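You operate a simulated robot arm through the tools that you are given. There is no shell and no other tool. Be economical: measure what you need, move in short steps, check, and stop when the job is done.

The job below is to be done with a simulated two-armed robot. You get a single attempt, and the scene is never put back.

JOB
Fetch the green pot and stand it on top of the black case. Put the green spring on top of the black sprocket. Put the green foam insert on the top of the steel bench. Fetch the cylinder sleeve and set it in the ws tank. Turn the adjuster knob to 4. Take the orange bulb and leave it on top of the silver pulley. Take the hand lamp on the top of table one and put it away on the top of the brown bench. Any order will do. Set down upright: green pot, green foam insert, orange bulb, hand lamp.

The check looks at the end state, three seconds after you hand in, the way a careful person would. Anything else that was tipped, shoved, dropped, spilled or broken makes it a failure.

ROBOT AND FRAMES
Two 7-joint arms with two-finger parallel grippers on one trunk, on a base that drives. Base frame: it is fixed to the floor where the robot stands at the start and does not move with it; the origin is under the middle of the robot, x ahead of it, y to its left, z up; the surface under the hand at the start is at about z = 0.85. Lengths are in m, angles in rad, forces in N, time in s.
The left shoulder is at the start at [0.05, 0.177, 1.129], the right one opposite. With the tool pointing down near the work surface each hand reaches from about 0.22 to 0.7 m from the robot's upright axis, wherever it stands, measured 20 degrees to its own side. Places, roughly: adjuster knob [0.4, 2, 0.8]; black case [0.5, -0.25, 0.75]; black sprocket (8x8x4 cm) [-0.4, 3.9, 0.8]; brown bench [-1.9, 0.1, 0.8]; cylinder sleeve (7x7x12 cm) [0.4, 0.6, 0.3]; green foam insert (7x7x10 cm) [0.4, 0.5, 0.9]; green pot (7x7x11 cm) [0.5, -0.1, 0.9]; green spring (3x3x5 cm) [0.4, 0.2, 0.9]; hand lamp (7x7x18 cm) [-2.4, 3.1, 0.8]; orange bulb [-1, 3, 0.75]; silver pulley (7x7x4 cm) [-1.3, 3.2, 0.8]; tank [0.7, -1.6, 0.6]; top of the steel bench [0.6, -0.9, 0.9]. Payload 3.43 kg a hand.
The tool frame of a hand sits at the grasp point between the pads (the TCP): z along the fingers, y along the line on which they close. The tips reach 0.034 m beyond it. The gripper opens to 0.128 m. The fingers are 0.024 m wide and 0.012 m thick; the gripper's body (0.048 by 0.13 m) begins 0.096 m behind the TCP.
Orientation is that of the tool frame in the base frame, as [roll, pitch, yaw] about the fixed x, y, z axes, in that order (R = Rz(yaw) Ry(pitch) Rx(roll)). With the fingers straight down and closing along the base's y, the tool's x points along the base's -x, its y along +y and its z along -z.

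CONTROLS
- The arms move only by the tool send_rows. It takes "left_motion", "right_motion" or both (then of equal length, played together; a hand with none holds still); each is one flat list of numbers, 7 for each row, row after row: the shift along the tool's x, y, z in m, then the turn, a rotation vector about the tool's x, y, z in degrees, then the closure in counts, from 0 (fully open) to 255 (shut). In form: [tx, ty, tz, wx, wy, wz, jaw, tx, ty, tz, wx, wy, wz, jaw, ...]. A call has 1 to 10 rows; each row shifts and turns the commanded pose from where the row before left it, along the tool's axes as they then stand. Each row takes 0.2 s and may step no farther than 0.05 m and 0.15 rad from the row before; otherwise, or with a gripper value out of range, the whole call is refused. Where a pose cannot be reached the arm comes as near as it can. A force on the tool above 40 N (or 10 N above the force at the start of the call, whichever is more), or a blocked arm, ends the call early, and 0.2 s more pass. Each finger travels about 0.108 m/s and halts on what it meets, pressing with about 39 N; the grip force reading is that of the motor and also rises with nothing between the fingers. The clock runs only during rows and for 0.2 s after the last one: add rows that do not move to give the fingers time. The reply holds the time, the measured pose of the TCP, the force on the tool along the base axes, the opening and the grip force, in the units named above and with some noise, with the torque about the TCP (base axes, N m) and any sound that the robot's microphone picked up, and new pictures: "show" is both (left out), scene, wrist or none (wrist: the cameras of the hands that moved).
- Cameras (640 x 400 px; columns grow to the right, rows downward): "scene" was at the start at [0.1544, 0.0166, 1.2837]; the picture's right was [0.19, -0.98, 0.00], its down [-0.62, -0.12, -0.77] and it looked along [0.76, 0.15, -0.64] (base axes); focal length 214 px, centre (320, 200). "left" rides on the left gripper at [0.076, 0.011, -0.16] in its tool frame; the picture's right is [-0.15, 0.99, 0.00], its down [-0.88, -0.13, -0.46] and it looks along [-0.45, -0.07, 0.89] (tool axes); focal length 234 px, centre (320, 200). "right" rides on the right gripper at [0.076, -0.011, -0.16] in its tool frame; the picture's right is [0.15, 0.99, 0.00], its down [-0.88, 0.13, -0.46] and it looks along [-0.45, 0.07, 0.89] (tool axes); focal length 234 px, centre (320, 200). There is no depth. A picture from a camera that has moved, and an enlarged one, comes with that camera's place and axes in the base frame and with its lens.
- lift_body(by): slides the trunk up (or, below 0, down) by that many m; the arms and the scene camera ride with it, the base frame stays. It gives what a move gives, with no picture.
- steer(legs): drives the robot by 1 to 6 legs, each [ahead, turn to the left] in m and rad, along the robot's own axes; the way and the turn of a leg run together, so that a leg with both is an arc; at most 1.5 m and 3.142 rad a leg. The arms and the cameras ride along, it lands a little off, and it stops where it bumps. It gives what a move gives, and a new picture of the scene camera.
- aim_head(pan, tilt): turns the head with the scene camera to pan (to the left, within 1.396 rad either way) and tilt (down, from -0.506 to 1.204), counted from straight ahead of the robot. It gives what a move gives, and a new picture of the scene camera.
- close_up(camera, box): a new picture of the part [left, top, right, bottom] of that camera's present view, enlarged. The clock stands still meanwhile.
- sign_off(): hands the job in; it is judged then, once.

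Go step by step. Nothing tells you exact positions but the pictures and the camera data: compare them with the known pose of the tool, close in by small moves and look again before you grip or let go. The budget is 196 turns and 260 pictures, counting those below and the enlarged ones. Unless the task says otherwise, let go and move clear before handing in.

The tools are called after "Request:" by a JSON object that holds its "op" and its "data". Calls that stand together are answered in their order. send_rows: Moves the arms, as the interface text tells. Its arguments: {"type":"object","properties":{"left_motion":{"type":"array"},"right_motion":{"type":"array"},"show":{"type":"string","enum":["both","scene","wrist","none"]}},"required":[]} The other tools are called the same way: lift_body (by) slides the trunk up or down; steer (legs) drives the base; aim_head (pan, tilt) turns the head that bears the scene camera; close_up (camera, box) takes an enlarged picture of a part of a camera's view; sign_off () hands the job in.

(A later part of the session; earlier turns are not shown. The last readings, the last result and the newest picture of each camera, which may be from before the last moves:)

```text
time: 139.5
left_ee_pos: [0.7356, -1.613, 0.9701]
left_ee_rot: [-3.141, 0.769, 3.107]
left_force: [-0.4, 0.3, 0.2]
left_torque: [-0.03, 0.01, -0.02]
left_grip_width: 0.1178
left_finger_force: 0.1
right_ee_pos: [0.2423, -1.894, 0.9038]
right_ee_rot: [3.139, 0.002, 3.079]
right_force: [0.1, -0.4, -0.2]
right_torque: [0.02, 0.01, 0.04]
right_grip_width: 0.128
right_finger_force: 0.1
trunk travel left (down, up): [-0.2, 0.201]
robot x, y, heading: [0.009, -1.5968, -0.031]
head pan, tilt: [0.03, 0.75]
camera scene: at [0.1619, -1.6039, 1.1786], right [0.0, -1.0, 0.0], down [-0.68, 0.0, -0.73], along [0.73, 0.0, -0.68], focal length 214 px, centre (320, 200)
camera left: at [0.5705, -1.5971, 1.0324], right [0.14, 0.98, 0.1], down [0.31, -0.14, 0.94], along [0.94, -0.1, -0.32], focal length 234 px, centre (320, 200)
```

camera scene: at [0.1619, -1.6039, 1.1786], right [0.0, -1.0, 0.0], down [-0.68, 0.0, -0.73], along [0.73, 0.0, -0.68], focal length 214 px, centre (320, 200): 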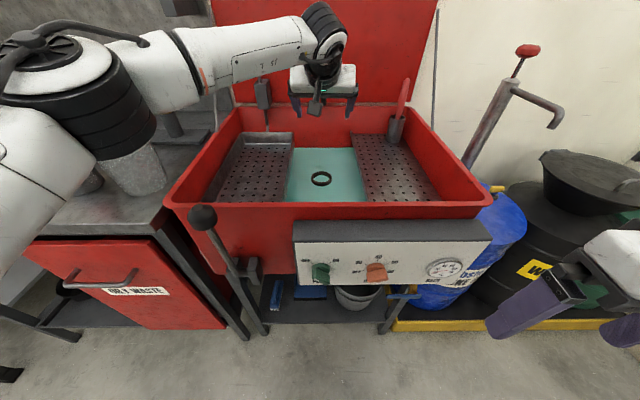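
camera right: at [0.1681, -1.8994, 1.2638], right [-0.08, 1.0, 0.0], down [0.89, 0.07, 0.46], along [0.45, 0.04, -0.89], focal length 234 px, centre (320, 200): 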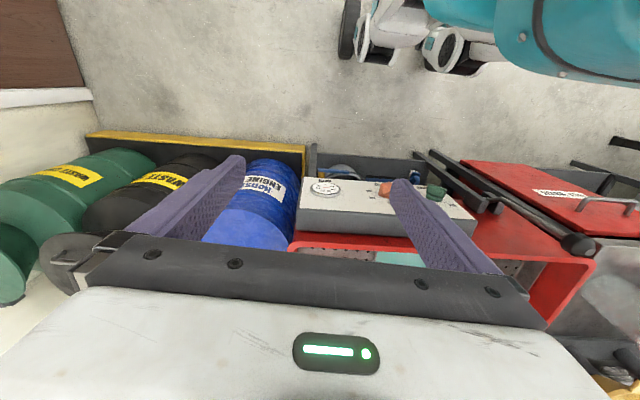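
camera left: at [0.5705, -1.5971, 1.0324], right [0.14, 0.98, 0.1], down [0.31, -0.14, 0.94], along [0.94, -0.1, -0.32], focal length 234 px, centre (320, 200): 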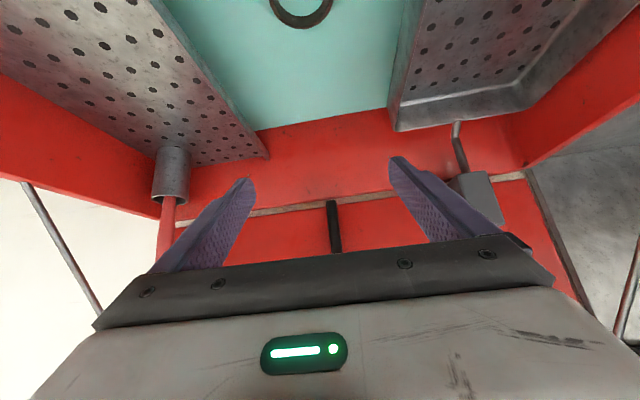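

The sleeve stands in the tank. I'm raising the trunk, backing off, and restoring the left hand to vertical.

Request:
{"op": "lift_body", "data": {"by": 0.2}}

Request:
{"op": "steer", "data": {"legs": [[-0.38, 0]]}}

Request:
{"op": "send_rows", "data": {"left_motion": [0.03, 0, -0.03, 0, 7.5, 0, 0, 0.03, 0, -0.03, 0, 7.5, 0, 0, 0.03, 0, -0.02, 0, 7.5, 0, 0, 0.03, 0.03, -0.01, 0, 7.5, 0, 0, 0.03, 0.03, 0, 0, 7.5, 0, 0, 0.03, 0.03, 0, 0, 7, 0, 0, 0, 0.03, 0, 0, 0, 0, 0, 0, 0, 0, 0, 0, 0, 0], "show": "none"}}

```text
time: 141.6
left_ee_pos: [0.7351, -1.6129, 1.1696]
left_ee_rot: [-3.141, 0.772, 3.106]
left_force: [0.3, -0.1, -0.2]
left_torque: [0.01, -0.02, 0.03]
left_grip_width: 0.1179
left_finger_force: 0.0
right_ee_pos: [0.2429, -1.893, 1.1048]
right_ee_rot: [3.14, -0.001, 3.079]
right_force: [0.6, 0.9, -0.5]
right_torque: [0.0, -0.01, 0.0]
right_grip_width: 0.1281
right_finger_force: 0.1
trunk travel left (down, up): [-0.4, 0.001]
robot x, y, heading: [0.007, -1.5983, -0.033]
head pan, tilt: [0.03, 0.75]
```

```text
time: 144.0
left_ee_pos: [0.3539, -1.6019, 1.1701]
left_ee_rot: [3.14, 0.774, 3.107]
left_force: [-0.7, 0.0, 0.1]
left_torque: [-0.02, -0.01, 0.01]
left_grip_width: 0.1181
left_finger_force: 0.0
right_ee_pos: [-0.1377, -1.8807, 1.1047]
right_ee_rot: [3.139, 0.001, 3.078]
right_force: [0.1, 0.1, -0.1]
right_torque: [-0.01, -0.02, 0.02]
right_grip_width: 0.1281
right_finger_force: 0.1
trunk travel left (down, up): [-0.4, 0.001]
robot x, y, heading: [-0.3735, -1.5903, -0.029]
head pan, tilt: [0.03, 0.75]
camera scene: at [-0.2194, -1.5917, 1.3786], right [0.0, -1.0, 0.0], down [-0.68, 0.0, -0.73], along [0.73, 0.0, -0.68], focal length 214 px, centre (320, 200)
```

scene: 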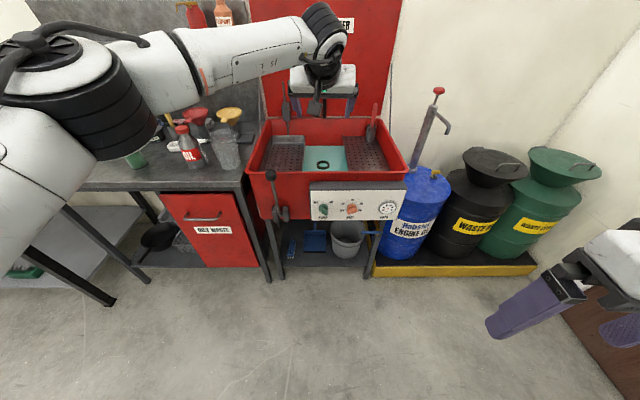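

```text
time: 145.8
left_ee_pos: [0.1482, -1.4768, 1.1664]
left_ee_rot: [-3.141, -0.006, 3.106]
left_force: [-0.2, 0.5, 0.1]
left_torque: [0.03, -0.01, 0.0]
left_grip_width: 0.128
left_finger_force: 0.0
right_ee_pos: [-0.1375, -1.8816, 1.1047]
right_ee_rot: [3.141, 0.0, 3.078]
right_force: [0.3, 0.2, -0.3]
right_torque: [0.0, 0.0, -0.01]
right_grip_width: 0.1278
right_finger_force: 0.0
trunk travel left (down, up): [-0.4, 0.001]
robot x, y, heading: [-0.369, -1.5921, -0.028]
head pan, tilt: [0.03, 0.75]
```

I'm heading back to the first table, to stand at y≈0 for the spring.

Request:
{"op": "steer", "data": {"legs": [[0, 1.6], [1.5, 0], [0.09, 0], [0, -1.571]]}}

```text
time: 161.6
left_ee_pos: [0.181, 0.0878, 1.1667]
left_ee_rot: [-3.142, -0.003, 3.108]
left_force: [-0.6, 0.2, 0.2]
left_torque: [0.0, 0.0, -0.03]
left_grip_width: 0.1281
left_finger_force: 0.0
right_ee_pos: [-0.1051, -0.316, 1.1048]
right_ee_rot: [3.14, 0.001, 3.081]
right_force: [-0.6, -0.2, 0.2]
right_torque: [0.0, 0.01, 0.0]
right_grip_width: 0.1282
right_finger_force: 0.0
trunk travel left (down, up): [-0.4, 0.001]
robot x, y, heading: [-0.3371, -0.0248, -0.026]
head pan, tilt: [0.03, 0.75]
camera scene: at [-0.1861, -0.0272, 1.3786], right [0.0, -1.0, 0.0], down [-0.68, 0.0, -0.73], along [0.73, 0.0, -0.68], focal length 214 px, centre (320, 200)
```

scene: 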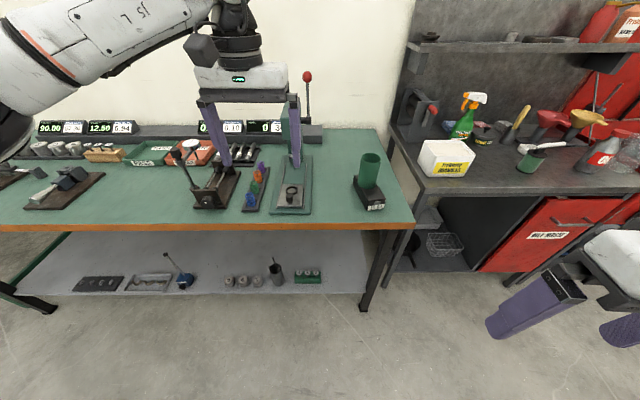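

Request:
{"op": "send_rows", "data": {"left_motion": [0, 0.042, 0, 0, 0, 0, 130, 0, 0.042, 0, 0, 0, 0, 130, 0, 0.042, 0, 0, 0, 0, 130, 0, 0, 0, 0, 0, 0, 130], "show": "none"}}

Request:
{"op": "steer", "data": {"legs": [[0.25, 0.03]]}}

Request:
{"op": "send_rows", "data": {"left_motion": [0, 0, 0.04, 0, 0, 0, 130, 0, 0, 0.04, 0, 0, 0, 130, 0, 0, 0, 0, 0, 0, 130]}}

```text
time: 162.6
left_ee_pos: [0.1838, 0.2159, 1.1671]
left_ee_rot: [3.14, -0.004, 3.108]
left_force: [0.1, 0.4, 0.5]
left_torque: [0.04, -0.02, 0.01]
left_grip_width: 0.0629
left_finger_force: 0.1
right_ee_pos: [-0.1055, -0.316, 1.1047]
right_ee_rot: [3.139, 0.001, 3.081]
right_force: [0.4, 0.4, -0.3]
right_torque: [0.0, 0.01, 0.0]
right_grip_width: 0.128
right_finger_force: 0.0
trunk travel left (down, up): [-0.4, 0.001]
robot x, y, heading: [-0.3402, -0.0245, -0.026]
head pan, tilt: [0.03, 0.75]
```

```text
time: 164.4
left_ee_pos: [0.4246, 0.2268, 1.166]
left_ee_rot: [3.142, -0.006, 3.139]
left_force: [-0.4, 0.0, -0.6]
left_torque: [0.0, 0.03, -0.01]
left_grip_width: 0.0628
left_finger_force: 0.0
right_ee_pos: [0.1522, -0.3126, 1.1045]
right_ee_rot: [3.14, 0.0, 3.112]
right_force: [-0.7, -0.1, -0.2]
right_torque: [0.02, 0.04, 0.0]
right_grip_width: 0.1279
right_finger_force: 0.0
trunk travel left (down, up): [-0.4, 0.001]
robot x, y, heading: [-0.0948, -0.0265, -0.004]
head pan, tilt: [0.03, 0.75]
camera scene: at [0.0622, -0.0263, 1.3784], right [0.03, -1.0, 0.0], down [-0.68, -0.02, -0.73], along [0.73, 0.02, -0.68], focal length 214 px, centre (320, 200)
```

scene: 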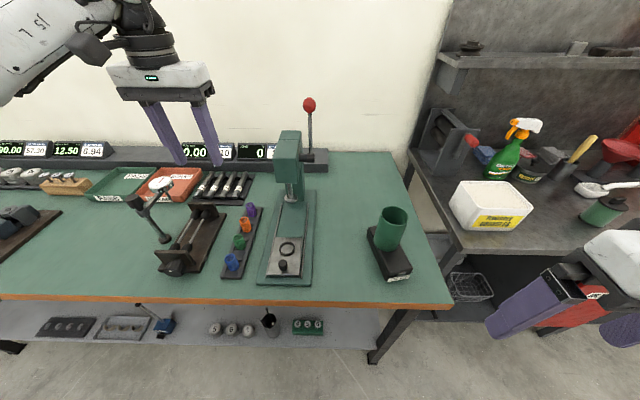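

```text
time: 165.2
left_ee_pos: [0.4255, 0.2273, 1.0882]
left_ee_rot: [3.14, -0.004, 3.137]
left_force: [-0.2, -0.6, 0.4]
left_torque: [-0.04, -0.03, 0.03]
left_grip_width: 0.0628
left_finger_force: 0.1
right_ee_pos: [0.1515, -0.3116, 1.1054]
right_ee_rot: [3.139, 0.003, 3.112]
right_force: [-0.8, 0.4, -0.8]
right_torque: [-0.01, -0.01, -0.01]
right_grip_width: 0.1278
right_finger_force: 0.1
trunk travel left (down, up): [-0.4, 0.001]
robot x, y, heading: [-0.0922, -0.0302, 0.004]
head pan, tilt: [0.03, 0.75]
camera scene: at [0.0614, -0.0264, 1.3786], right [0.03, -1.0, 0.0], down [-0.68, -0.02, -0.73], along [0.73, 0.02, -0.68], focal length 214 px, centre (320, 200)
camera left: at [0.3501, 0.2385, 1.2481], right [0.15, 0.99, 0.0], down [0.88, -0.13, 0.45], along [0.45, -0.07, -0.89], focal length 234 px, centre (320, 200)
```

scene: 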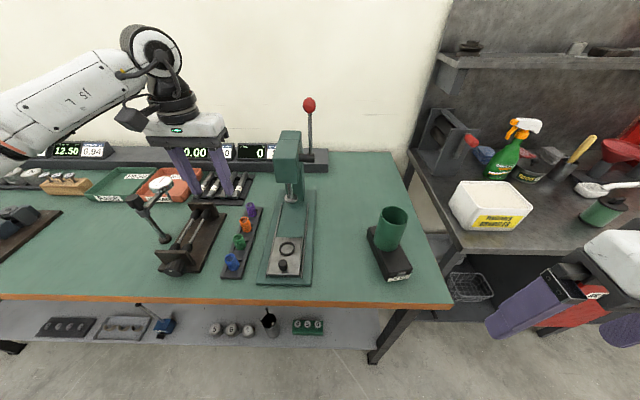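
left: 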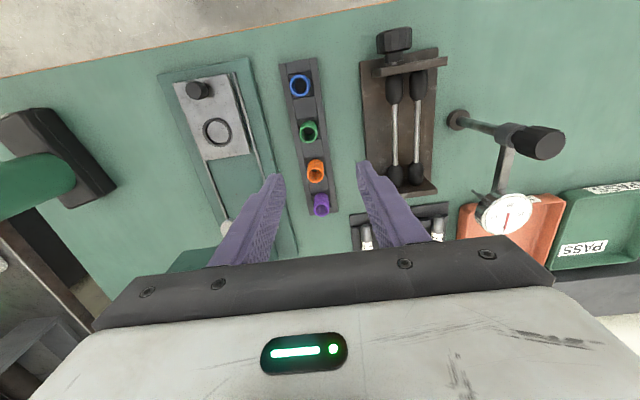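

The green spring is at [0.410, 0.212], with its neighbours 6 cm away along x. I'm aligning and descending partway.

Request:
{"op": "send_rows", "data": {"left_motion": [0.0155, -0.0153, 0.03, 0, 0, 0, 130, 0, 0, 0.04, 0, 0, 0, 130, 0, 0, 0.04, 0, 0, 0, 130, 0, 0, 0, 0, 0, 0, 130]}}

Request:
{"op": "close_up", "data": {"camera": "left", "box": [230, 60, 430, 250]}}

```text
time: 166.2
left_ee_pos: [0.4086, 0.2111, 0.9757]
left_ee_rot: [-3.14, -0.002, 3.138]
left_force: [0.4, 0.0, 0.6]
left_torque: [0.0, 0.01, -0.01]
left_grip_width: 0.0627
left_finger_force: 0.1
right_ee_pos: [0.1514, -0.312, 1.1047]
right_ee_rot: [3.139, 0.001, 3.11]
right_force: [-0.1, -0.4, 0.9]
right_torque: [-0.01, 0.0, 0.0]
right_grip_width: 0.128
right_finger_force: 0.0
trunk travel left (down, up): [-0.4, 0.001]
robot x, y, heading: [-0.094, -0.0293, 0.001]
head pan, tilt: [0.03, 0.75]
camera scene: at [0.0614, -0.0264, 1.3786], right [0.03, -1.0, 0.0], down [-0.68, -0.02, -0.73], along [0.73, 0.02, -0.68], focal length 214 px, centre (320, 200)
camera left: at [0.3338, 0.2226, 1.1363], right [0.15, 0.99, 0.0], down [0.88, -0.13, 0.45], along [0.45, -0.07, -0.89], focal length 234 px, centre (320, 200)
```

scene: 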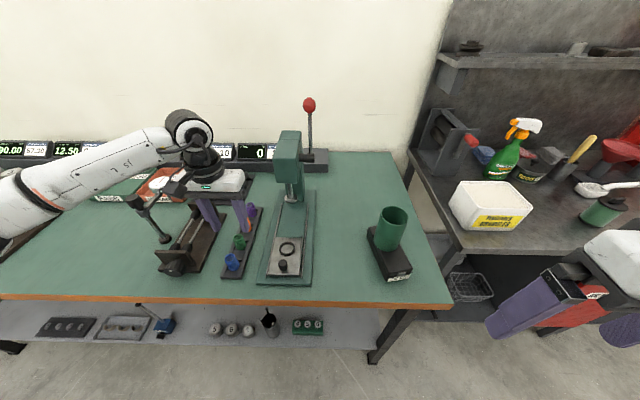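
left: 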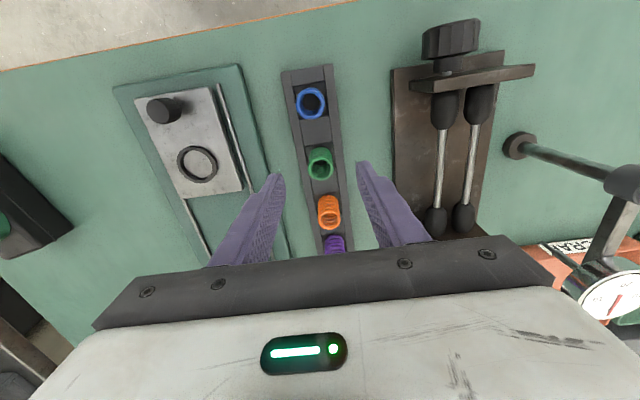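

```text
2.11 times, centred on (330, 155) of left
camera zoom: at [0.3338, 0.2226, 1.1363], right [0.15, 0.99, 0.0], down [0.88, -0.13, 0.45], along [0.45, -0.07, -0.89], focal length 493 px, centre (299, 295)
```

zoom: 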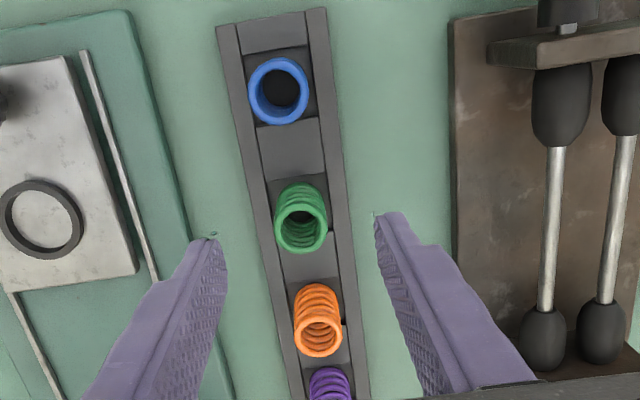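

Aligned. I'm descending to z≈0.903 and closing.

Request:
{"op": "send_rows", "data": {"left_motion": [-0.001, 0, 0.035, 0, 0, 0, 130, 0, 0, 0.025, 0, 0, 0, 130, 0, 0, 0.012, 0, 0, 0, 130, 0, 0, 0, 0, 0, 0, 130, 0, 0, 0, 0, 0, 0, 255, 0, 0, 0, 0, 0, 0, 255]}}

```text
time: 167.6
left_ee_pos: [0.407, 0.2126, 0.904]
left_ee_rot: [3.14, -0.003, 3.138]
left_force: [-0.2, 0.2, 0.5]
left_torque: [0.0, 0.01, -0.01]
left_grip_width: 0.0257
left_finger_force: 38.6
right_ee_pos: [0.1514, -0.3115, 1.1052]
right_ee_rot: [3.139, 0.004, 3.108]
right_force: [0.5, -0.5, -0.1]
right_torque: [0.01, 0.01, -0.03]
right_grip_width: 0.1281
right_finger_force: 0.1
trunk travel left (down, up): [-0.4, 0.001]
robot x, y, heading: [-0.0919, -0.0267, -0.004]
head pan, tilt: [0.03, 0.75]
camera scene: at [0.0615, -0.0263, 1.3785], right [0.03, -1.0, 0.0], down [-0.68, -0.02, -0.73], along [0.73, 0.02, -0.68], focal length 214 px, centre (320, 200)
camera left: at [0.3327, 0.2237, 1.0644], right [0.15, 0.99, 0.0], down [0.88, -0.13, 0.45], along [0.45, -0.07, -0.89], focal length 234 px, centre (320, 200)
```

scene: 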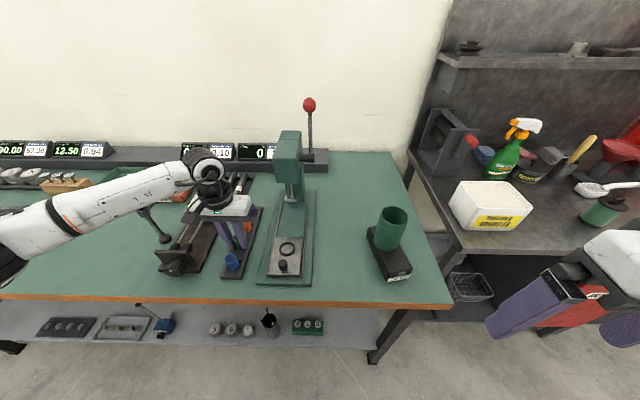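
left: 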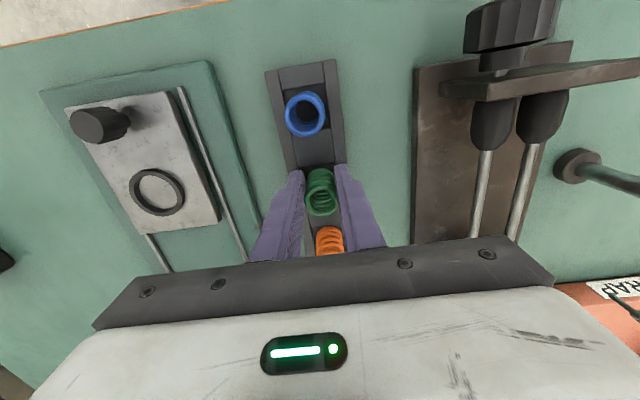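

The spring is gripped (2.6 cm). I'm lifting straight up.

Request:
{"op": "send_rows", "data": {"left_motion": [0, 0, -0.03, 0, 0, 0, 255, 0, 0, -0.04, 0, 0, 0, 255, 0, 0, -0.045, 0, 0, 0, 255, 0, 0, -0.045, 0, 0, 0, 255, 0, 0, -0.04, 0, 0, 0, 255, 0, 0, 0, 0, 0, 0, 255]}}

Request:
{"op": "close_up", "data": {"camera": "left", "box": [230, 60, 430, 250]}}

```text
time: 169.0
left_ee_pos: [0.4085, 0.212, 1.104]
left_ee_rot: [-3.141, -0.005, 3.137]
left_force: [1.2, 0.2, -0.1]
left_torque: [0.0, 0.01, -0.04]
left_grip_width: 0.026
left_finger_force: 39.3
right_ee_pos: [0.1531, -0.312, 1.1056]
right_ee_rot: [3.14, 0.003, 3.108]
right_force: [0.8, 0.3, 0.1]
right_torque: [-0.02, -0.03, 0.0]
right_grip_width: 0.1279
right_finger_force: 0.0
trunk travel left (down, up): [-0.4, 0.001]
robot x, y, heading: [-0.0885, -0.0303, -0.001]
head pan, tilt: [0.03, 0.75]
camera scene: at [0.0616, -0.0261, 1.3785], right [0.03, -1.0, 0.0], down [-0.68, -0.02, -0.73], along [0.73, 0.02, -0.68], focal length 214 px, centre (320, 200)
camera left: at [0.3341, 0.2229, 1.2652], right [0.15, 0.99, 0.0], down [0.88, -0.13, 0.45], along [0.45, -0.07, -0.89], focal length 234 px, centre (320, 200)
```

scene: 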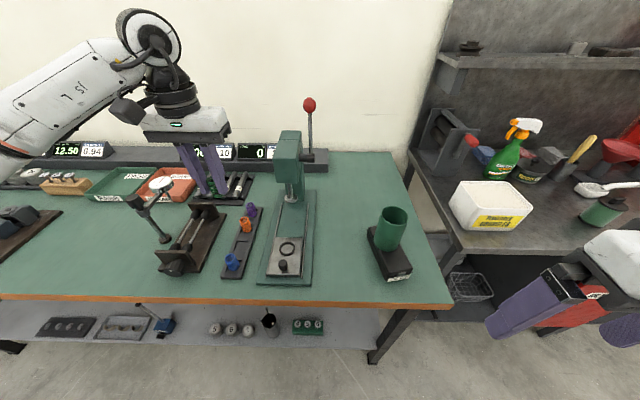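
left: 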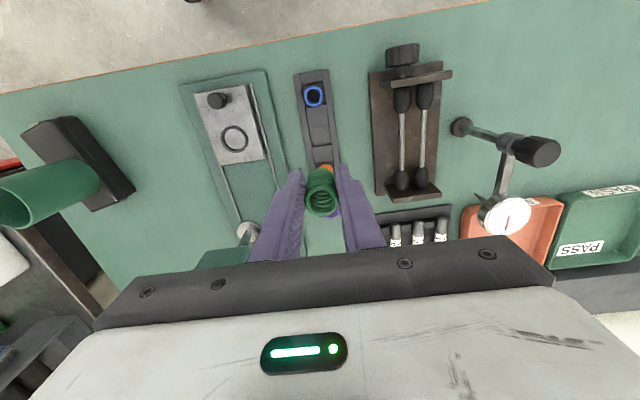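

```text
2.11 times, centred on (330, 155) of left
camera zoom: at [0.3341, 0.2229, 1.2652], right [0.15, 0.99, 0.0], down [0.88, -0.13, 0.45], along [0.45, -0.07, -0.89], focal length 493 px, centre (299, 295)
```

zoom: 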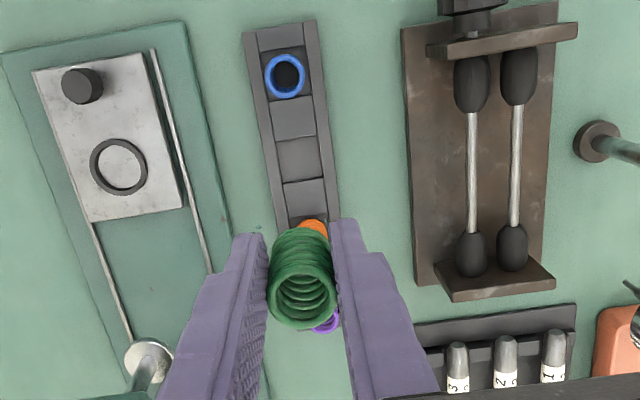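

The spring is held. I'm backing off and driving toward +y to look at the knob bench.

Request:
{"op": "steer", "data": {"legs": [[-0.27, 0], [0, 1.571], [1.0, 0]]}}

Request:
{"op": "aim_head", "data": {"pan": -0.6, "tilt": 0.5}}

```text
time: 179.4
left_ee_pos: [-0.6554, 1.4419, 1.1036]
left_ee_rot: [-3.141, -0.003, -1.531]
left_force: [0.2, 0.2, -1.1]
left_torque: [0.0, -0.02, -0.02]
left_grip_width: 0.0258
left_finger_force: 39.0
right_ee_pos: [-0.1194, 1.208, 1.1034]
right_ee_rot: [3.139, 0.0, -1.557]
right_force: [0.2, 0.2, 0.7]
right_torque: [-0.02, 0.0, -0.01]
right_grip_width: 0.128
right_finger_force: 0.0
trunk travel left (down, up): [-0.4, 0.001]
robot x, y, heading: [-0.3946, 0.9518, 1.608]
head pan, tilt: [0.03, 0.75]
camera scene: at [-0.401, 1.1048, 1.3785], right [1.0, 0.07, 0.0], down [0.05, -0.68, -0.73], along [-0.05, 0.73, -0.68], focal length 214 px, centre (320, 200)
```

scene: 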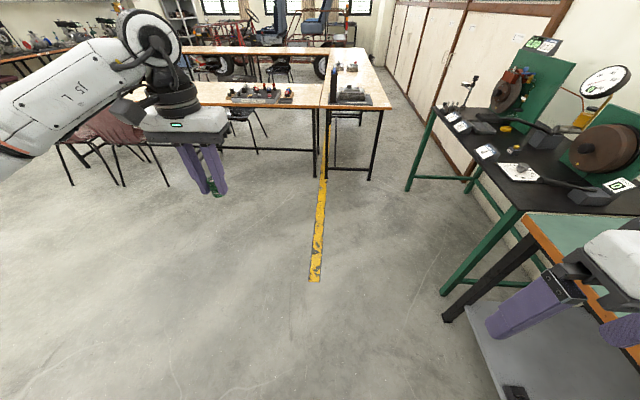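

```text
time: 180.5
left_ee_pos: [-0.6546, 1.4411, 1.1044]
left_ee_rot: [-3.139, -0.004, -1.528]
left_force: [-0.1, -0.3, -1.1]
left_torque: [0.02, 0.01, 0.0]
left_grip_width: 0.0258
left_finger_force: 38.9
right_ee_pos: [-0.12, 1.2087, 1.1048]
right_ee_rot: [3.141, 0.0, -1.556]
right_force: [-0.2, 0.1, 0.2]
right_torque: [0.02, 0.0, -0.03]
right_grip_width: 0.1281
right_finger_force: 0.1
trunk travel left (down, up): [-0.4, 0.001]
robot x, y, heading: [-0.3916, 0.9476, 1.613]
head pan, tilt: [-0.6, 0.499]
camera scene: at [-0.3469, 1.0992, 1.4005], right [0.85, -0.53, 0.0], down [-0.25, -0.41, -0.88], along [0.46, 0.75, -0.48], focal length 214 px, centre (320, 200)
```

scene: 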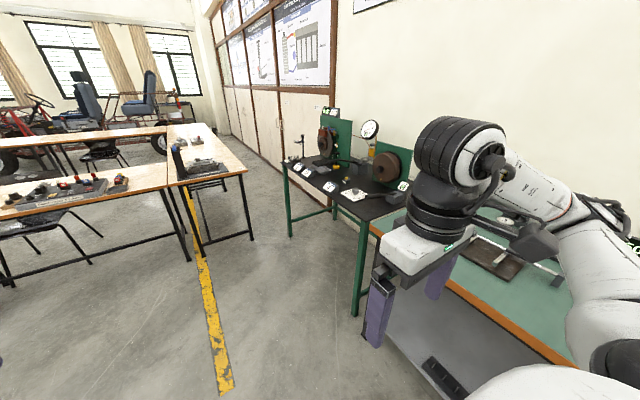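

Request:
{"op": "close_up", "data": {"camera": "scene", "box": [270, 90, 430, 220]}}

Request:
{"op": "close_up", "data": {"camera": "scene", "box": [0, 110, 260, 270]}}

```text
3.08 times, centred on (350, 155) of scene
camera zoom: at [-0.3469, 1.0992, 1.4005], right [0.85, -0.53, 0.0], down [-0.25, -0.41, -0.88], along [0.46, 0.75, -0.48], focal length 660 px, centre (228, 338)
```

zoom: 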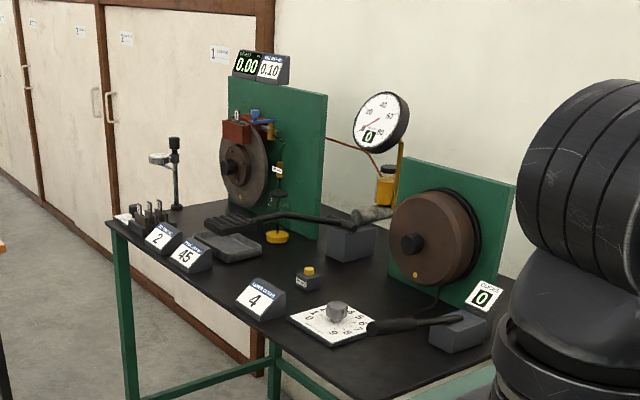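

```text
2.46 times, centred on (130, 190) of scene
camera zoom: at [-0.3469, 1.0992, 1.4005], right [0.85, -0.53, 0.0], down [-0.25, -0.41, -0.88], along [0.46, 0.75, -0.48], focal length 528 px, centre (788, 225)
```

zoom: 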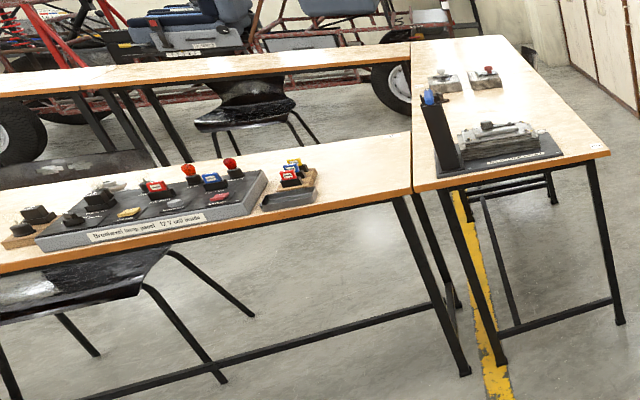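

The adjuster knob is on a dial plate at about [0.43, 1.97]. I'm driving to y≈2.1 and turning to face it.

Request:
{"op": "steer", "data": {"legs": [[1.13, 0], [0, -1.61]]}}

Request:
{"op": "aim_head", "data": {"pan": -0.1, "tilt": 0.75}}

```text
time: 190.2
left_ee_pos: [0.0576, 2.3142, 1.1038]
left_ee_rot: [3.141, -0.002, 3.127]
left_force: [0.8, 0.3, -0.8]
left_torque: [-0.02, 0.02, -0.04]
left_grip_width: 0.026
left_finger_force: 38.7
right_ee_pos: [-0.2059, 1.794, 1.1045]
right_ee_rot: [3.139, 0.001, 3.098]
right_force: [0.6, -0.8, -0.1]
right_torque: [0.0, 0.03, 0.01]
right_grip_width: 0.1278
right_finger_force: 0.1
trunk travel left (down, up): [-0.4, 0.001]
robot x, y, heading: [-0.4454, 2.0804, -0.012]
head pan, tilt: [-0.6, 0.499]
camera scene: at [-0.3004, 2.0276, 1.4005], right [-0.58, -0.82, 0.0], down [-0.39, 0.28, -0.88], along [0.72, -0.51, -0.48], focal length 214 px, centre (320, 200)
```

scene: 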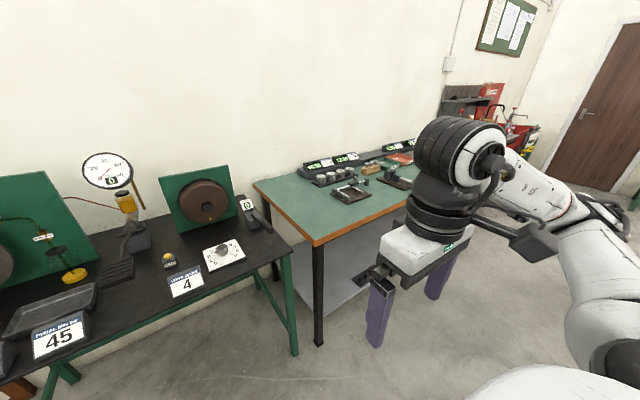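

```text
time: 191.1
left_ee_pos: [0.059, 2.3143, 1.1042]
left_ee_rot: [3.141, -0.002, 3.125]
left_force: [-0.2, 0.6, -0.2]
left_torque: [0.02, -0.02, 0.0]
left_grip_width: 0.0258
left_finger_force: 38.9
right_ee_pos: [-0.2048, 1.7941, 1.1056]
right_ee_rot: [3.14, 0.001, 3.098]
right_force: [0.0, 0.6, 0.5]
right_torque: [-0.03, -0.01, 0.04]
right_grip_width: 0.1279
right_finger_force: 0.2
trunk travel left (down, up): [-0.4, 0.001]
robot x, y, heading: [-0.4451, 2.0797, -0.017]
head pan, tilt: [-0.099, 0.75]
camera scene: at [-0.2925, 2.0708, 1.3786], right [-0.11, -0.99, 0.0], down [-0.68, 0.08, -0.73], along [0.73, -0.08, -0.68], focal length 214 px, centre (320, 200)
```

scene: 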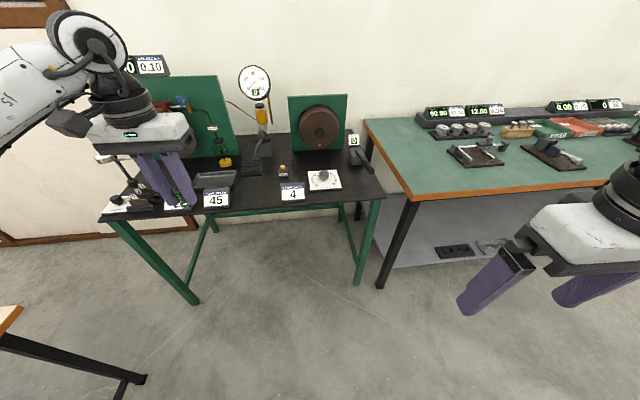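

Request:
{"op": "close_up", "data": {"camera": "scene", "box": [260, 140, 400, 230]}}

```text
4.44 times, centred on (330, 185) of scene
camera zoom: at [-0.2925, 2.0708, 1.3786], right [-0.11, -0.99, 0.0], down [-0.68, 0.08, -0.73], along [0.73, -0.08, -0.68], focal length 953 px, centre (276, 267)
```

zoom: 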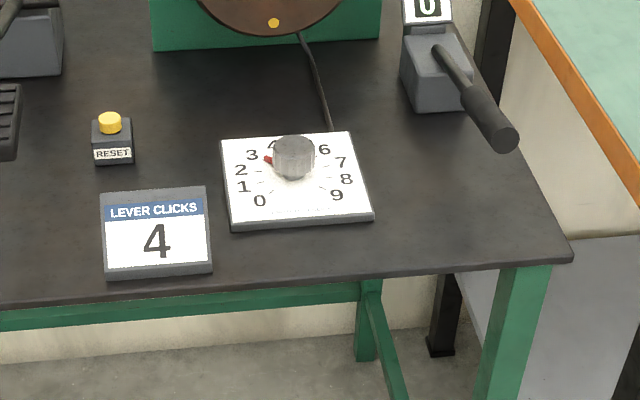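

The pointer (red mark) shows about 3, with the digits running 0–9 clockwise. I'm tucking the left hand, driving in, and bringing the right hand over the knob.

Request:
{"op": "send_rows", "data": {"left_motion": [0.04, 0, 0, 0, 0, 0, 255, 0.04, 0, 0, 0, 0, 0, 255, 0.03, 0, 0, 0, 0, 0, 255, 0, 0, 0, 0, 0, 0, 255], "show": "none"}}

Request:
{"op": "steer", "data": {"legs": [[0.36, 0.01]]}}

Request:
{"op": "send_rows", "data": {"right_motion": [-0.035, 0.027, 0, 0, 0, 0, 150, -0.035, 0.027, 0, 0, 0, 0, 150, -0.035, 0.027, 0, 0, 0, 0, 150, -0.035, 0.027, 0, 0, 0, 0, 150, -0.035, 0.027, 0, 0, 0, 0, 150, -0.035, 0.027, 0, 0, 0, 0, 150, -0.025, 0.01, 0, 0, 0, 0, 150, 0, 0, 0, 0, 0, 0, 150]}}

```text
time: 192.1
left_ee_pos: [-0.0524, 2.3157, 1.1012]
left_ee_rot: [-3.141, -0.004, 3.124]
left_force: [0.9, -0.6, 0.5]
left_torque: [0.02, 0.02, 0.02]
left_grip_width: 0.0258
left_finger_force: 38.7
right_ee_pos: [-0.2061, 1.794, 1.105]
right_ee_rot: [3.141, 0.002, 3.099]
right_force: [0.2, -0.6, 0.0]
right_torque: [0.04, 0.0, 0.0]
right_grip_width: 0.1281
right_finger_force: 0.1
trunk travel left (down, up): [-0.4, 0.001]
robot x, y, heading: [-0.4444, 2.0807, -0.015]
head pan, tilt: [-0.099, 0.75]
```

```text
time: 194.4
left_ee_pos: [0.2967, 2.317, 1.1022]
left_ee_rot: [3.142, -0.004, 3.134]
left_force: [-0.4, -0.6, -0.6]
left_torque: [0.02, 0.03, 0.0]
left_grip_width: 0.0257
left_finger_force: 38.5
right_ee_pos: [0.1473, 1.7941, 1.1044]
right_ee_rot: [3.138, 0.001, 3.105]
right_force: [-0.7, 0.0, -1.0]
right_torque: [-0.01, 0.0, -0.02]
right_grip_width: 0.1278
right_finger_force: 0.0
trunk travel left (down, up): [-0.4, 0.001]
robot x, y, heading: [-0.097, 2.0733, -0.009]
head pan, tilt: [-0.099, 0.75]
camera scene: at [0.0576, 2.0687, 1.3785], right [-0.1, -0.99, 0.0], down [-0.68, 0.07, -0.73], along [0.73, -0.08, -0.68], focal length 214 px, centre (320, 200)
```

scene: 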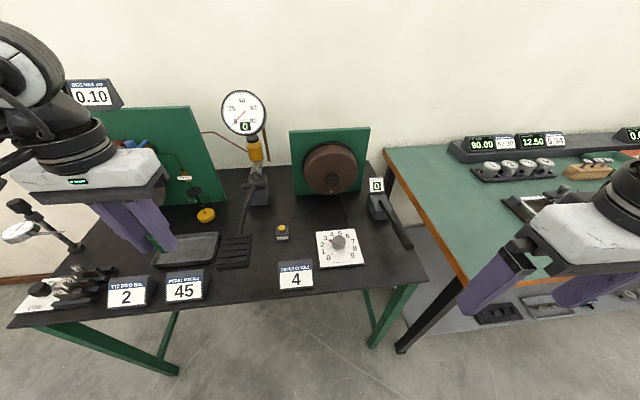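

```text
time: 196.2
left_ee_pos: [0.2963, 2.3173, 1.1014]
left_ee_rot: [-3.141, -0.006, 3.134]
left_force: [-0.1, -0.4, 0.2]
left_torque: [0.01, 0.0, -0.01]
left_grip_width: 0.026
left_finger_force: 38.8
right_ee_pos: [0.3872, 1.9556, 1.1058]
right_ee_rot: [3.141, 0.002, 3.106]
right_force: [0.5, -0.3, -0.9]
right_torque: [0.01, 0.0, 0.01]
right_grip_width: 0.0527
right_finger_force: 0.0
trunk travel left (down, up): [-0.4, 0.001]
robot x, y, heading: [-0.0982, 2.0751, -0.008]
head pan, tilt: [-0.099, 0.75]
camera scene: at [0.0569, 2.0686, 1.3786], right [-0.1, -0.99, 0.0], down [-0.68, 0.07, -0.73], along [0.73, -0.08, -0.68], focal length 214 px, centre (320, 200)
camera right: at [0.3117, 1.9476, 1.2651], right [-0.11, 0.99, 0.0], down [0.88, 0.1, 0.46], along [0.45, 0.05, -0.89], focal length 234 px, centre (320, 200)
```

scene: 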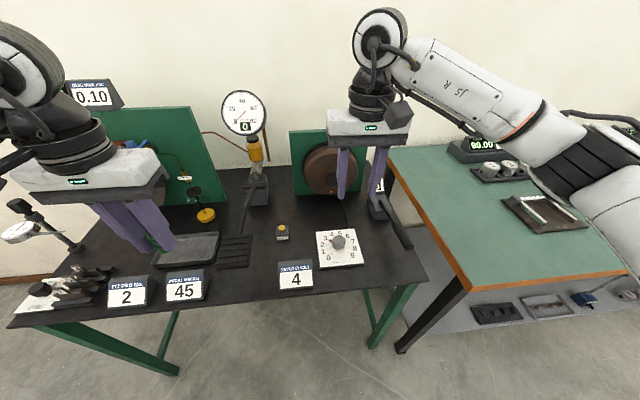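
right: 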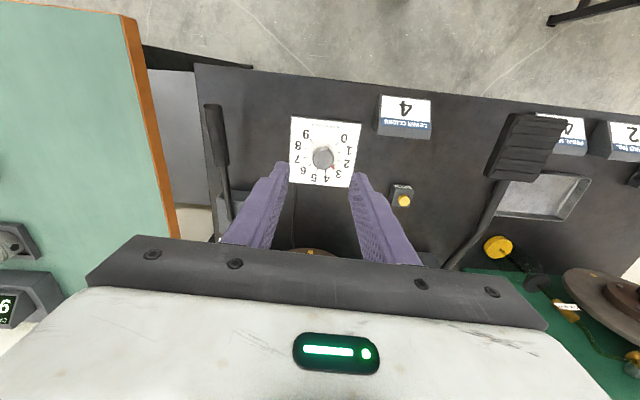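

Request:
{"op": "close_up", "data": {"camera": "right", "box": [275, 105, 375, 195]}}

```text
4.44 times, centred on (325, 150) of right
camera zoom: at [0.3117, 1.9476, 1.2651], right [-0.11, 0.99, 0.0], down [0.88, 0.1, 0.46], along [0.45, 0.05, -0.89], focal length 1041 px, centre (298, 422)
```

zoom: 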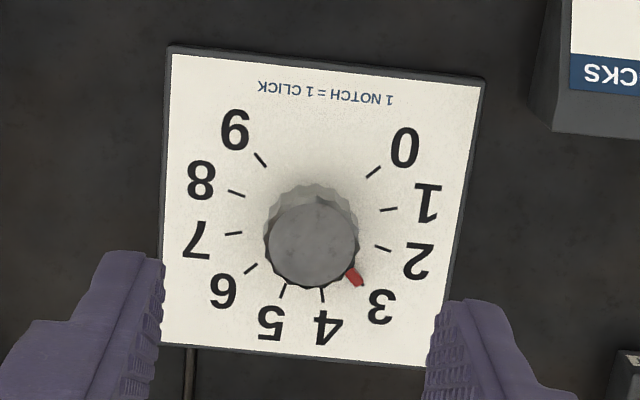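

The pointer is clearly at 3 and 4 is one notch (about 30°) clockwise. The knob's centre is at [0.449, 1.968]. I'm moving over it and partway down.

Request:
{"op": "send_rows", "data": {"right_motion": [-0.0308, 0.0074, 0, 0, 0, 0, 130, -0.0308, 0.0074, 0.03, 0, 0, 0, 130, 0, 0, 0.045, 0, 0, 0, 130, 0, 0, 0.045, 0, 0, 0, 130, 0, 0, 0.045, 0, 0, 0, 130, 0, 0, 0.045, 0, 0, 0, 130, 0, 0, 0, 0, 0, 0, 130]}}

Request:
{"op": "close_up", "data": {"camera": "right", "box": [230, 110, 410, 260]}}

```text
time: 197.8
left_ee_pos: [0.2954, 2.3172, 1.1012]
left_ee_rot: [3.141, -0.003, 3.131]
left_force: [1.0, 0.4, -0.4]
left_torque: [-0.02, 0.03, 0.01]
left_grip_width: 0.026
left_finger_force: 39.3
right_ee_pos: [0.4483, 1.9696, 0.8956]
right_ee_rot: [3.14, 0.002, 3.105]
right_force: [0.0, -1.5, -0.3]
right_torque: [0.01, -0.01, 0.02]
right_grip_width: 0.0628
right_finger_force: 0.0
trunk travel left (down, up): [-0.4, 0.001]
robot x, y, heading: [-0.0943, 2.078, -0.009]
head pan, tilt: [-0.099, 0.75]
camera scene: at [0.0568, 2.0687, 1.3786], right [-0.1, -0.99, 0.0], down [-0.68, 0.07, -0.73], along [0.73, -0.08, -0.68], focal length 214 px, centre (320, 200)
camera right: at [0.3729, 1.9604, 1.0542], right [-0.11, 0.99, 0.0], down [0.88, 0.1, 0.46], along [0.45, 0.05, -0.89], focal length 234 px, centre (320, 200)
```

scene: 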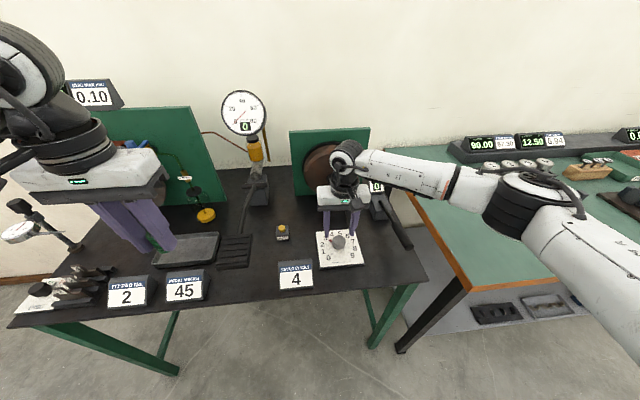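
right: 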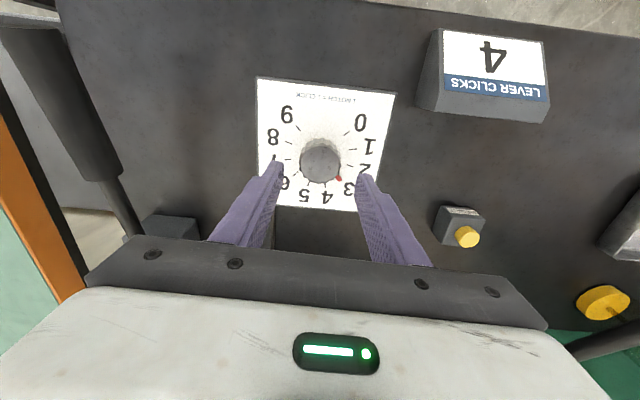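

```text
2.67 times, centred on (320, 185) of right
camera zoom: at [0.3729, 1.9604, 1.0542], right [-0.11, 0.99, 0.0], down [0.88, 0.1, 0.46], along [0.45, 0.05, -0.89], focal length 624 px, centre (320, 240)
```

zoom: 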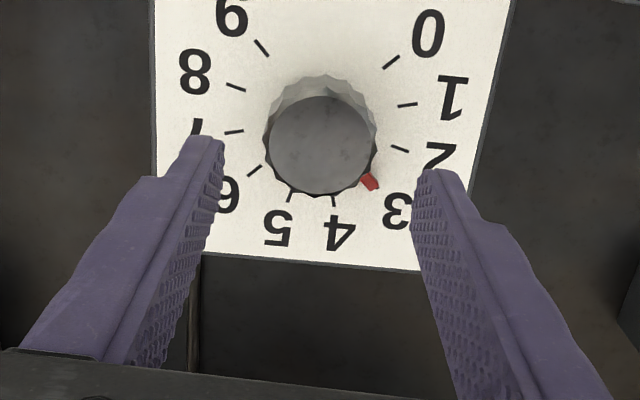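

Centred on the knob (top at z≈0.824). I'm descending so the tips sit just above the plate, then closing gently.

Request:
{"op": "send_rows", "data": {"right_motion": [0, 0, 0.03, 0, 0, 0, 130, 0, 0, 0.02, 0, 0, 0, 130, 0, 0, 0.006, 0, 0, 0, 130, 0, 0, 0, 0, 0, 0, 130, 0, 0, 0, 0, 0, 0, 165, 0, 0, 0, 0, 0, 0, 190, 0, 0, 0, 0, 0, 0, 190]}}

Request:
{"op": "close_up", "data": {"camera": "right", "box": [230, 110, 410, 260]}}

```text
time: 199.2
left_ee_pos: [0.2952, 2.3168, 1.102]
left_ee_rot: [3.141, -0.002, 3.133]
left_force: [0.9, 0.7, -1.2]
left_torque: [0.01, -0.02, 0.01]
left_grip_width: 0.0259
left_finger_force: 39.0
right_ee_pos: [0.4516, 1.9674, 0.8444]
right_ee_rot: [3.139, 0.007, 3.103]
right_force: [-7.4, -1.5, 16.7]
right_torque: [-0.51, 0.68, -0.18]
right_grip_width: 0.0398
right_finger_force: 5.8
trunk travel left (down, up): [-0.4, 0.001]
robot x, y, heading: [-0.101, 2.0789, -0.015]
head pan, tilt: [-0.099, 0.75]
stopped in row 6 (right hand): the force on the tool passed its limit at 62 N (the readings are from after the stop); the commanded pose is now the measured one
camera scene: at [0.055, 2.0688, 1.3785], right [-0.11, -0.99, 0.0], down [-0.68, 0.07, -0.73], along [0.73, -0.08, -0.68], focal length 214 px, centre (320, 200)
camera right: at [0.3743, 1.9601, 1.0028], right [-0.11, 0.99, 0.0], down [0.88, 0.1, 0.46], along [0.46, 0.05, -0.89], focal length 234 px, centre (320, 200)
```

scene: 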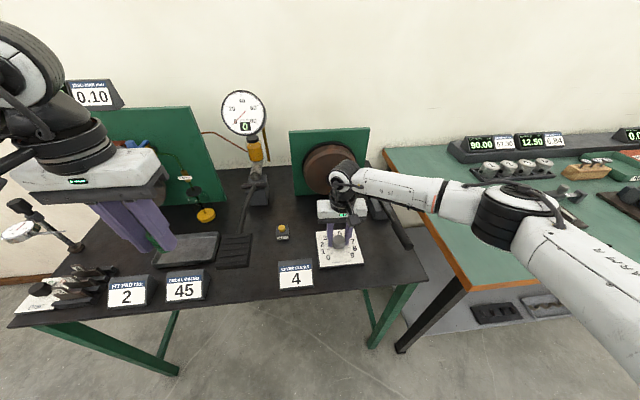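
right: 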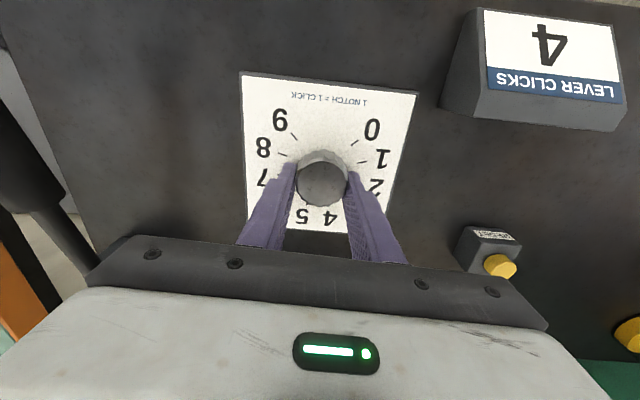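

```text
2.67 times, centred on (320, 185) of right
camera zoom: at [0.3743, 1.9601, 1.0028], right [-0.11, 0.99, 0.0], down [0.88, 0.1, 0.46], along [0.46, 0.05, -0.89], focal length 624 px, centre (320, 240)
```

zoom: 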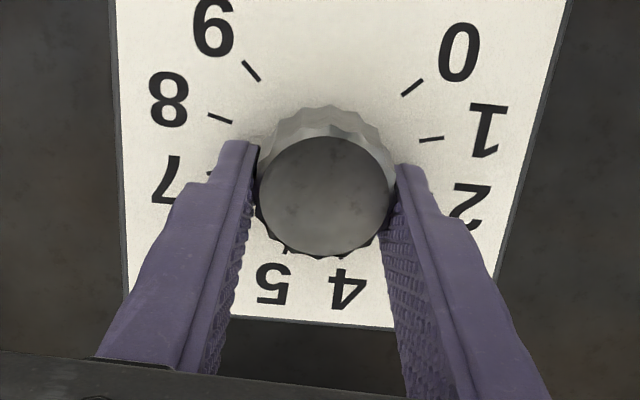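

The fingertips touched the plate. I'm rising 4 mm, gripping the knob, and then reading again.

Request:
{"op": "send_rows", "data": {"right_motion": [0, 0, -0.004, 0, 0, 0, 170, 0, 0, 0, 0, 0, 0, 200, 0, 0, 0, 0, 0, 0, 200], "show": "wrist"}}

```text
time: 200.0
left_ee_pos: [0.2961, 2.3163, 1.1013]
left_ee_rot: [-3.141, -0.003, 3.132]
left_force: [0.7, -1.1, 0.1]
left_torque: [-0.02, -0.02, -0.02]
left_grip_width: 0.026
left_finger_force: 38.6
right_ee_pos: [0.4526, 1.9683, 0.8441]
right_ee_rot: [-3.141, 0.007, 3.105]
right_force: [-5.0, 5.1, -7.9]
right_torque: [0.15, -1.27, -0.01]
right_grip_width: 0.0395
right_finger_force: 45.0
trunk travel left (down, up): [-0.4, 0.001]
robot x, y, heading: [-0.0957, 2.0781, -0.005]
head pan, tilt: [-0.099, 0.75]
camera right: at [0.3755, 1.9601, 1.0029], right [-0.11, 0.99, 0.0], down [0.88, 0.1, 0.46], along [0.46, 0.05, -0.89], focal length 234 px, centre (320, 200)
```

right: 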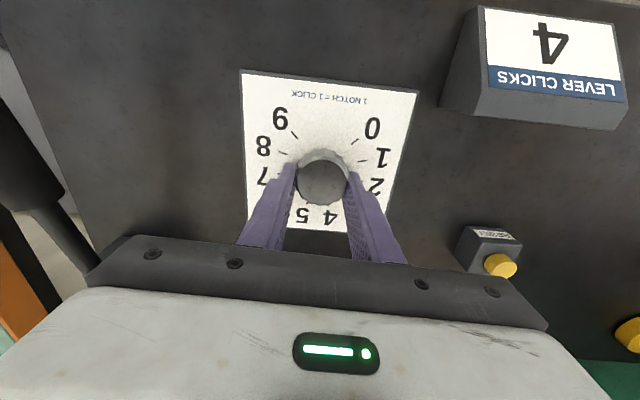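

Gripped. I'm rotating 30° clockwise.

Request:
{"op": "send_rows", "data": {"right_motion": [0, 0, 0, 0, 0, 7.5, 200, 0, 0, 0, 0, 0, 7.5, 200, 0, 0, 0, 0, 0, 7.5, 200, 0, 0, 0, 0, 0, 7.5, 200, 0, 0, 0, 0, 0, 0, 200], "show": "wrist"}}

Request:
{"op": "close_up", "data": {"camera": "right", "box": [230, 60, 410, 260]}}

```text
time: 201.2
left_ee_pos: [0.2966, 2.3151, 1.1017]
left_ee_rot: [3.14, -0.002, 3.134]
left_force: [0.4, -0.4, -0.1]
left_torque: [-0.03, 0.01, 0.01]
left_grip_width: 0.0259
left_finger_force: 39.2
right_ee_pos: [0.4511, 1.9638, 0.845]
right_ee_rot: [-3.139, 0.005, 2.576]
right_force: [-13.4, -12.8, -11.9]
right_torque: [-0.36, -0.26, 0.21]
right_grip_width: 0.0396
right_finger_force: 45.1
trunk travel left (down, up): [-0.4, 0.001]
robot x, y, heading: [-0.0987, 2.0811, -0.004]
head pan, tilt: [-0.099, 0.75]
camera right: at [0.3809, 1.9959, 1.0031], right [0.41, 0.91, 0.0], down [0.81, -0.36, 0.46], along [0.42, -0.19, -0.89], focal length 234 px, centre (320, 200)
```

right: 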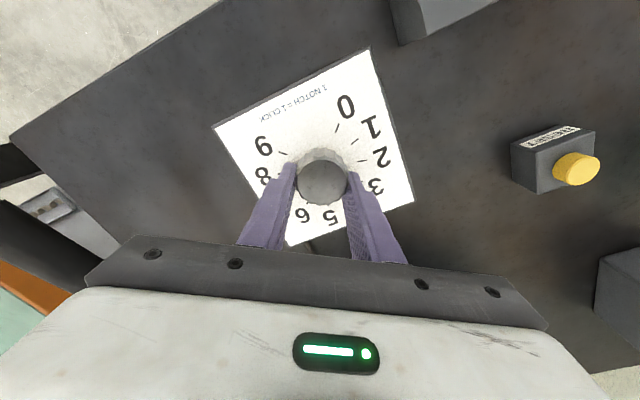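

```text
2.00 times, centred on (320, 160) of right
camera zoom: at [0.3809, 1.9959, 1.0031], right [0.41, 0.91, 0.0], down [0.81, -0.36, 0.46], along [0.42, -0.19, -0.89], focal length 468 px, centre (320, 280)
```

zoom: 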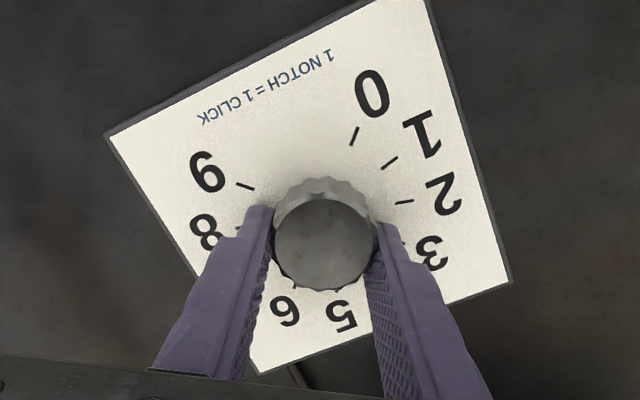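

Now I'm opening and rising to read the pointer.

Request:
{"op": "send_rows", "data": {"right_motion": [0, 0, 0, 0, 0, 0, 150, 0, 0, 0, 0, 0, 0, 120, 0, 0, 0, 0, 0, 0, 110, 0, 0, -0.03, 0, 0, 0, 110, 0, 0, -0.03, 0, 0, 0, 110, 0, 0, 0, 0, 0, 0, 110], "show": "wrist"}}

Request:
{"op": "close_up", "data": {"camera": "right", "box": [230, 60, 410, 240]}}

```text
time: 202.6
left_ee_pos: [0.2964, 2.3167, 1.1025]
left_ee_rot: [-3.14, -0.002, 3.133]
left_force: [0.4, 0.0, 0.2]
left_torque: [0.02, -0.01, 0.04]
left_grip_width: 0.0261
left_finger_force: 38.6
right_ee_pos: [0.4513, 1.9681, 0.9057]
right_ee_rot: [3.137, 0.008, 2.578]
right_force: [-0.3, 0.6, 0.5]
right_torque: [-0.01, 0.01, -0.03]
right_grip_width: 0.0726
right_finger_force: 0.0
trunk travel left (down, up): [-0.4, 0.001]
robot x, y, heading: [-0.0948, 2.0781, -0.007]
head pan, tilt: [-0.099, 0.75]
camera right: at [0.3809, 1.9979, 1.0647], right [0.4, 0.91, 0.0], down [0.81, -0.36, 0.46], along [0.42, -0.18, -0.89], focal length 234 px, centre (320, 200)
```

right: 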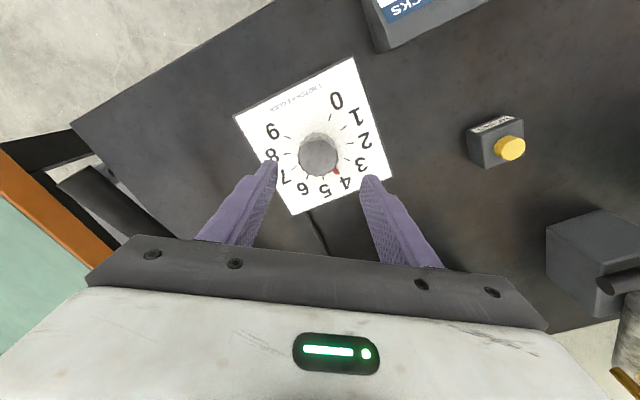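

```text
2.22 times, centred on (320, 150) of right
camera zoom: at [0.3809, 1.9979, 1.0647], right [0.4, 0.91, 0.0], down [0.81, -0.36, 0.46], along [0.42, -0.18, -0.89], focal length 520 px, centre (320, 311)
```

zoom: 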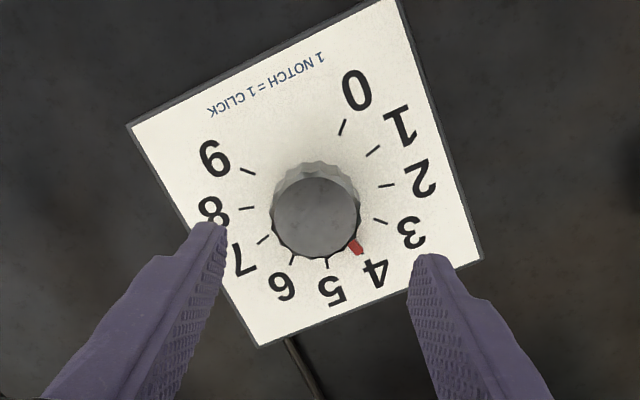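

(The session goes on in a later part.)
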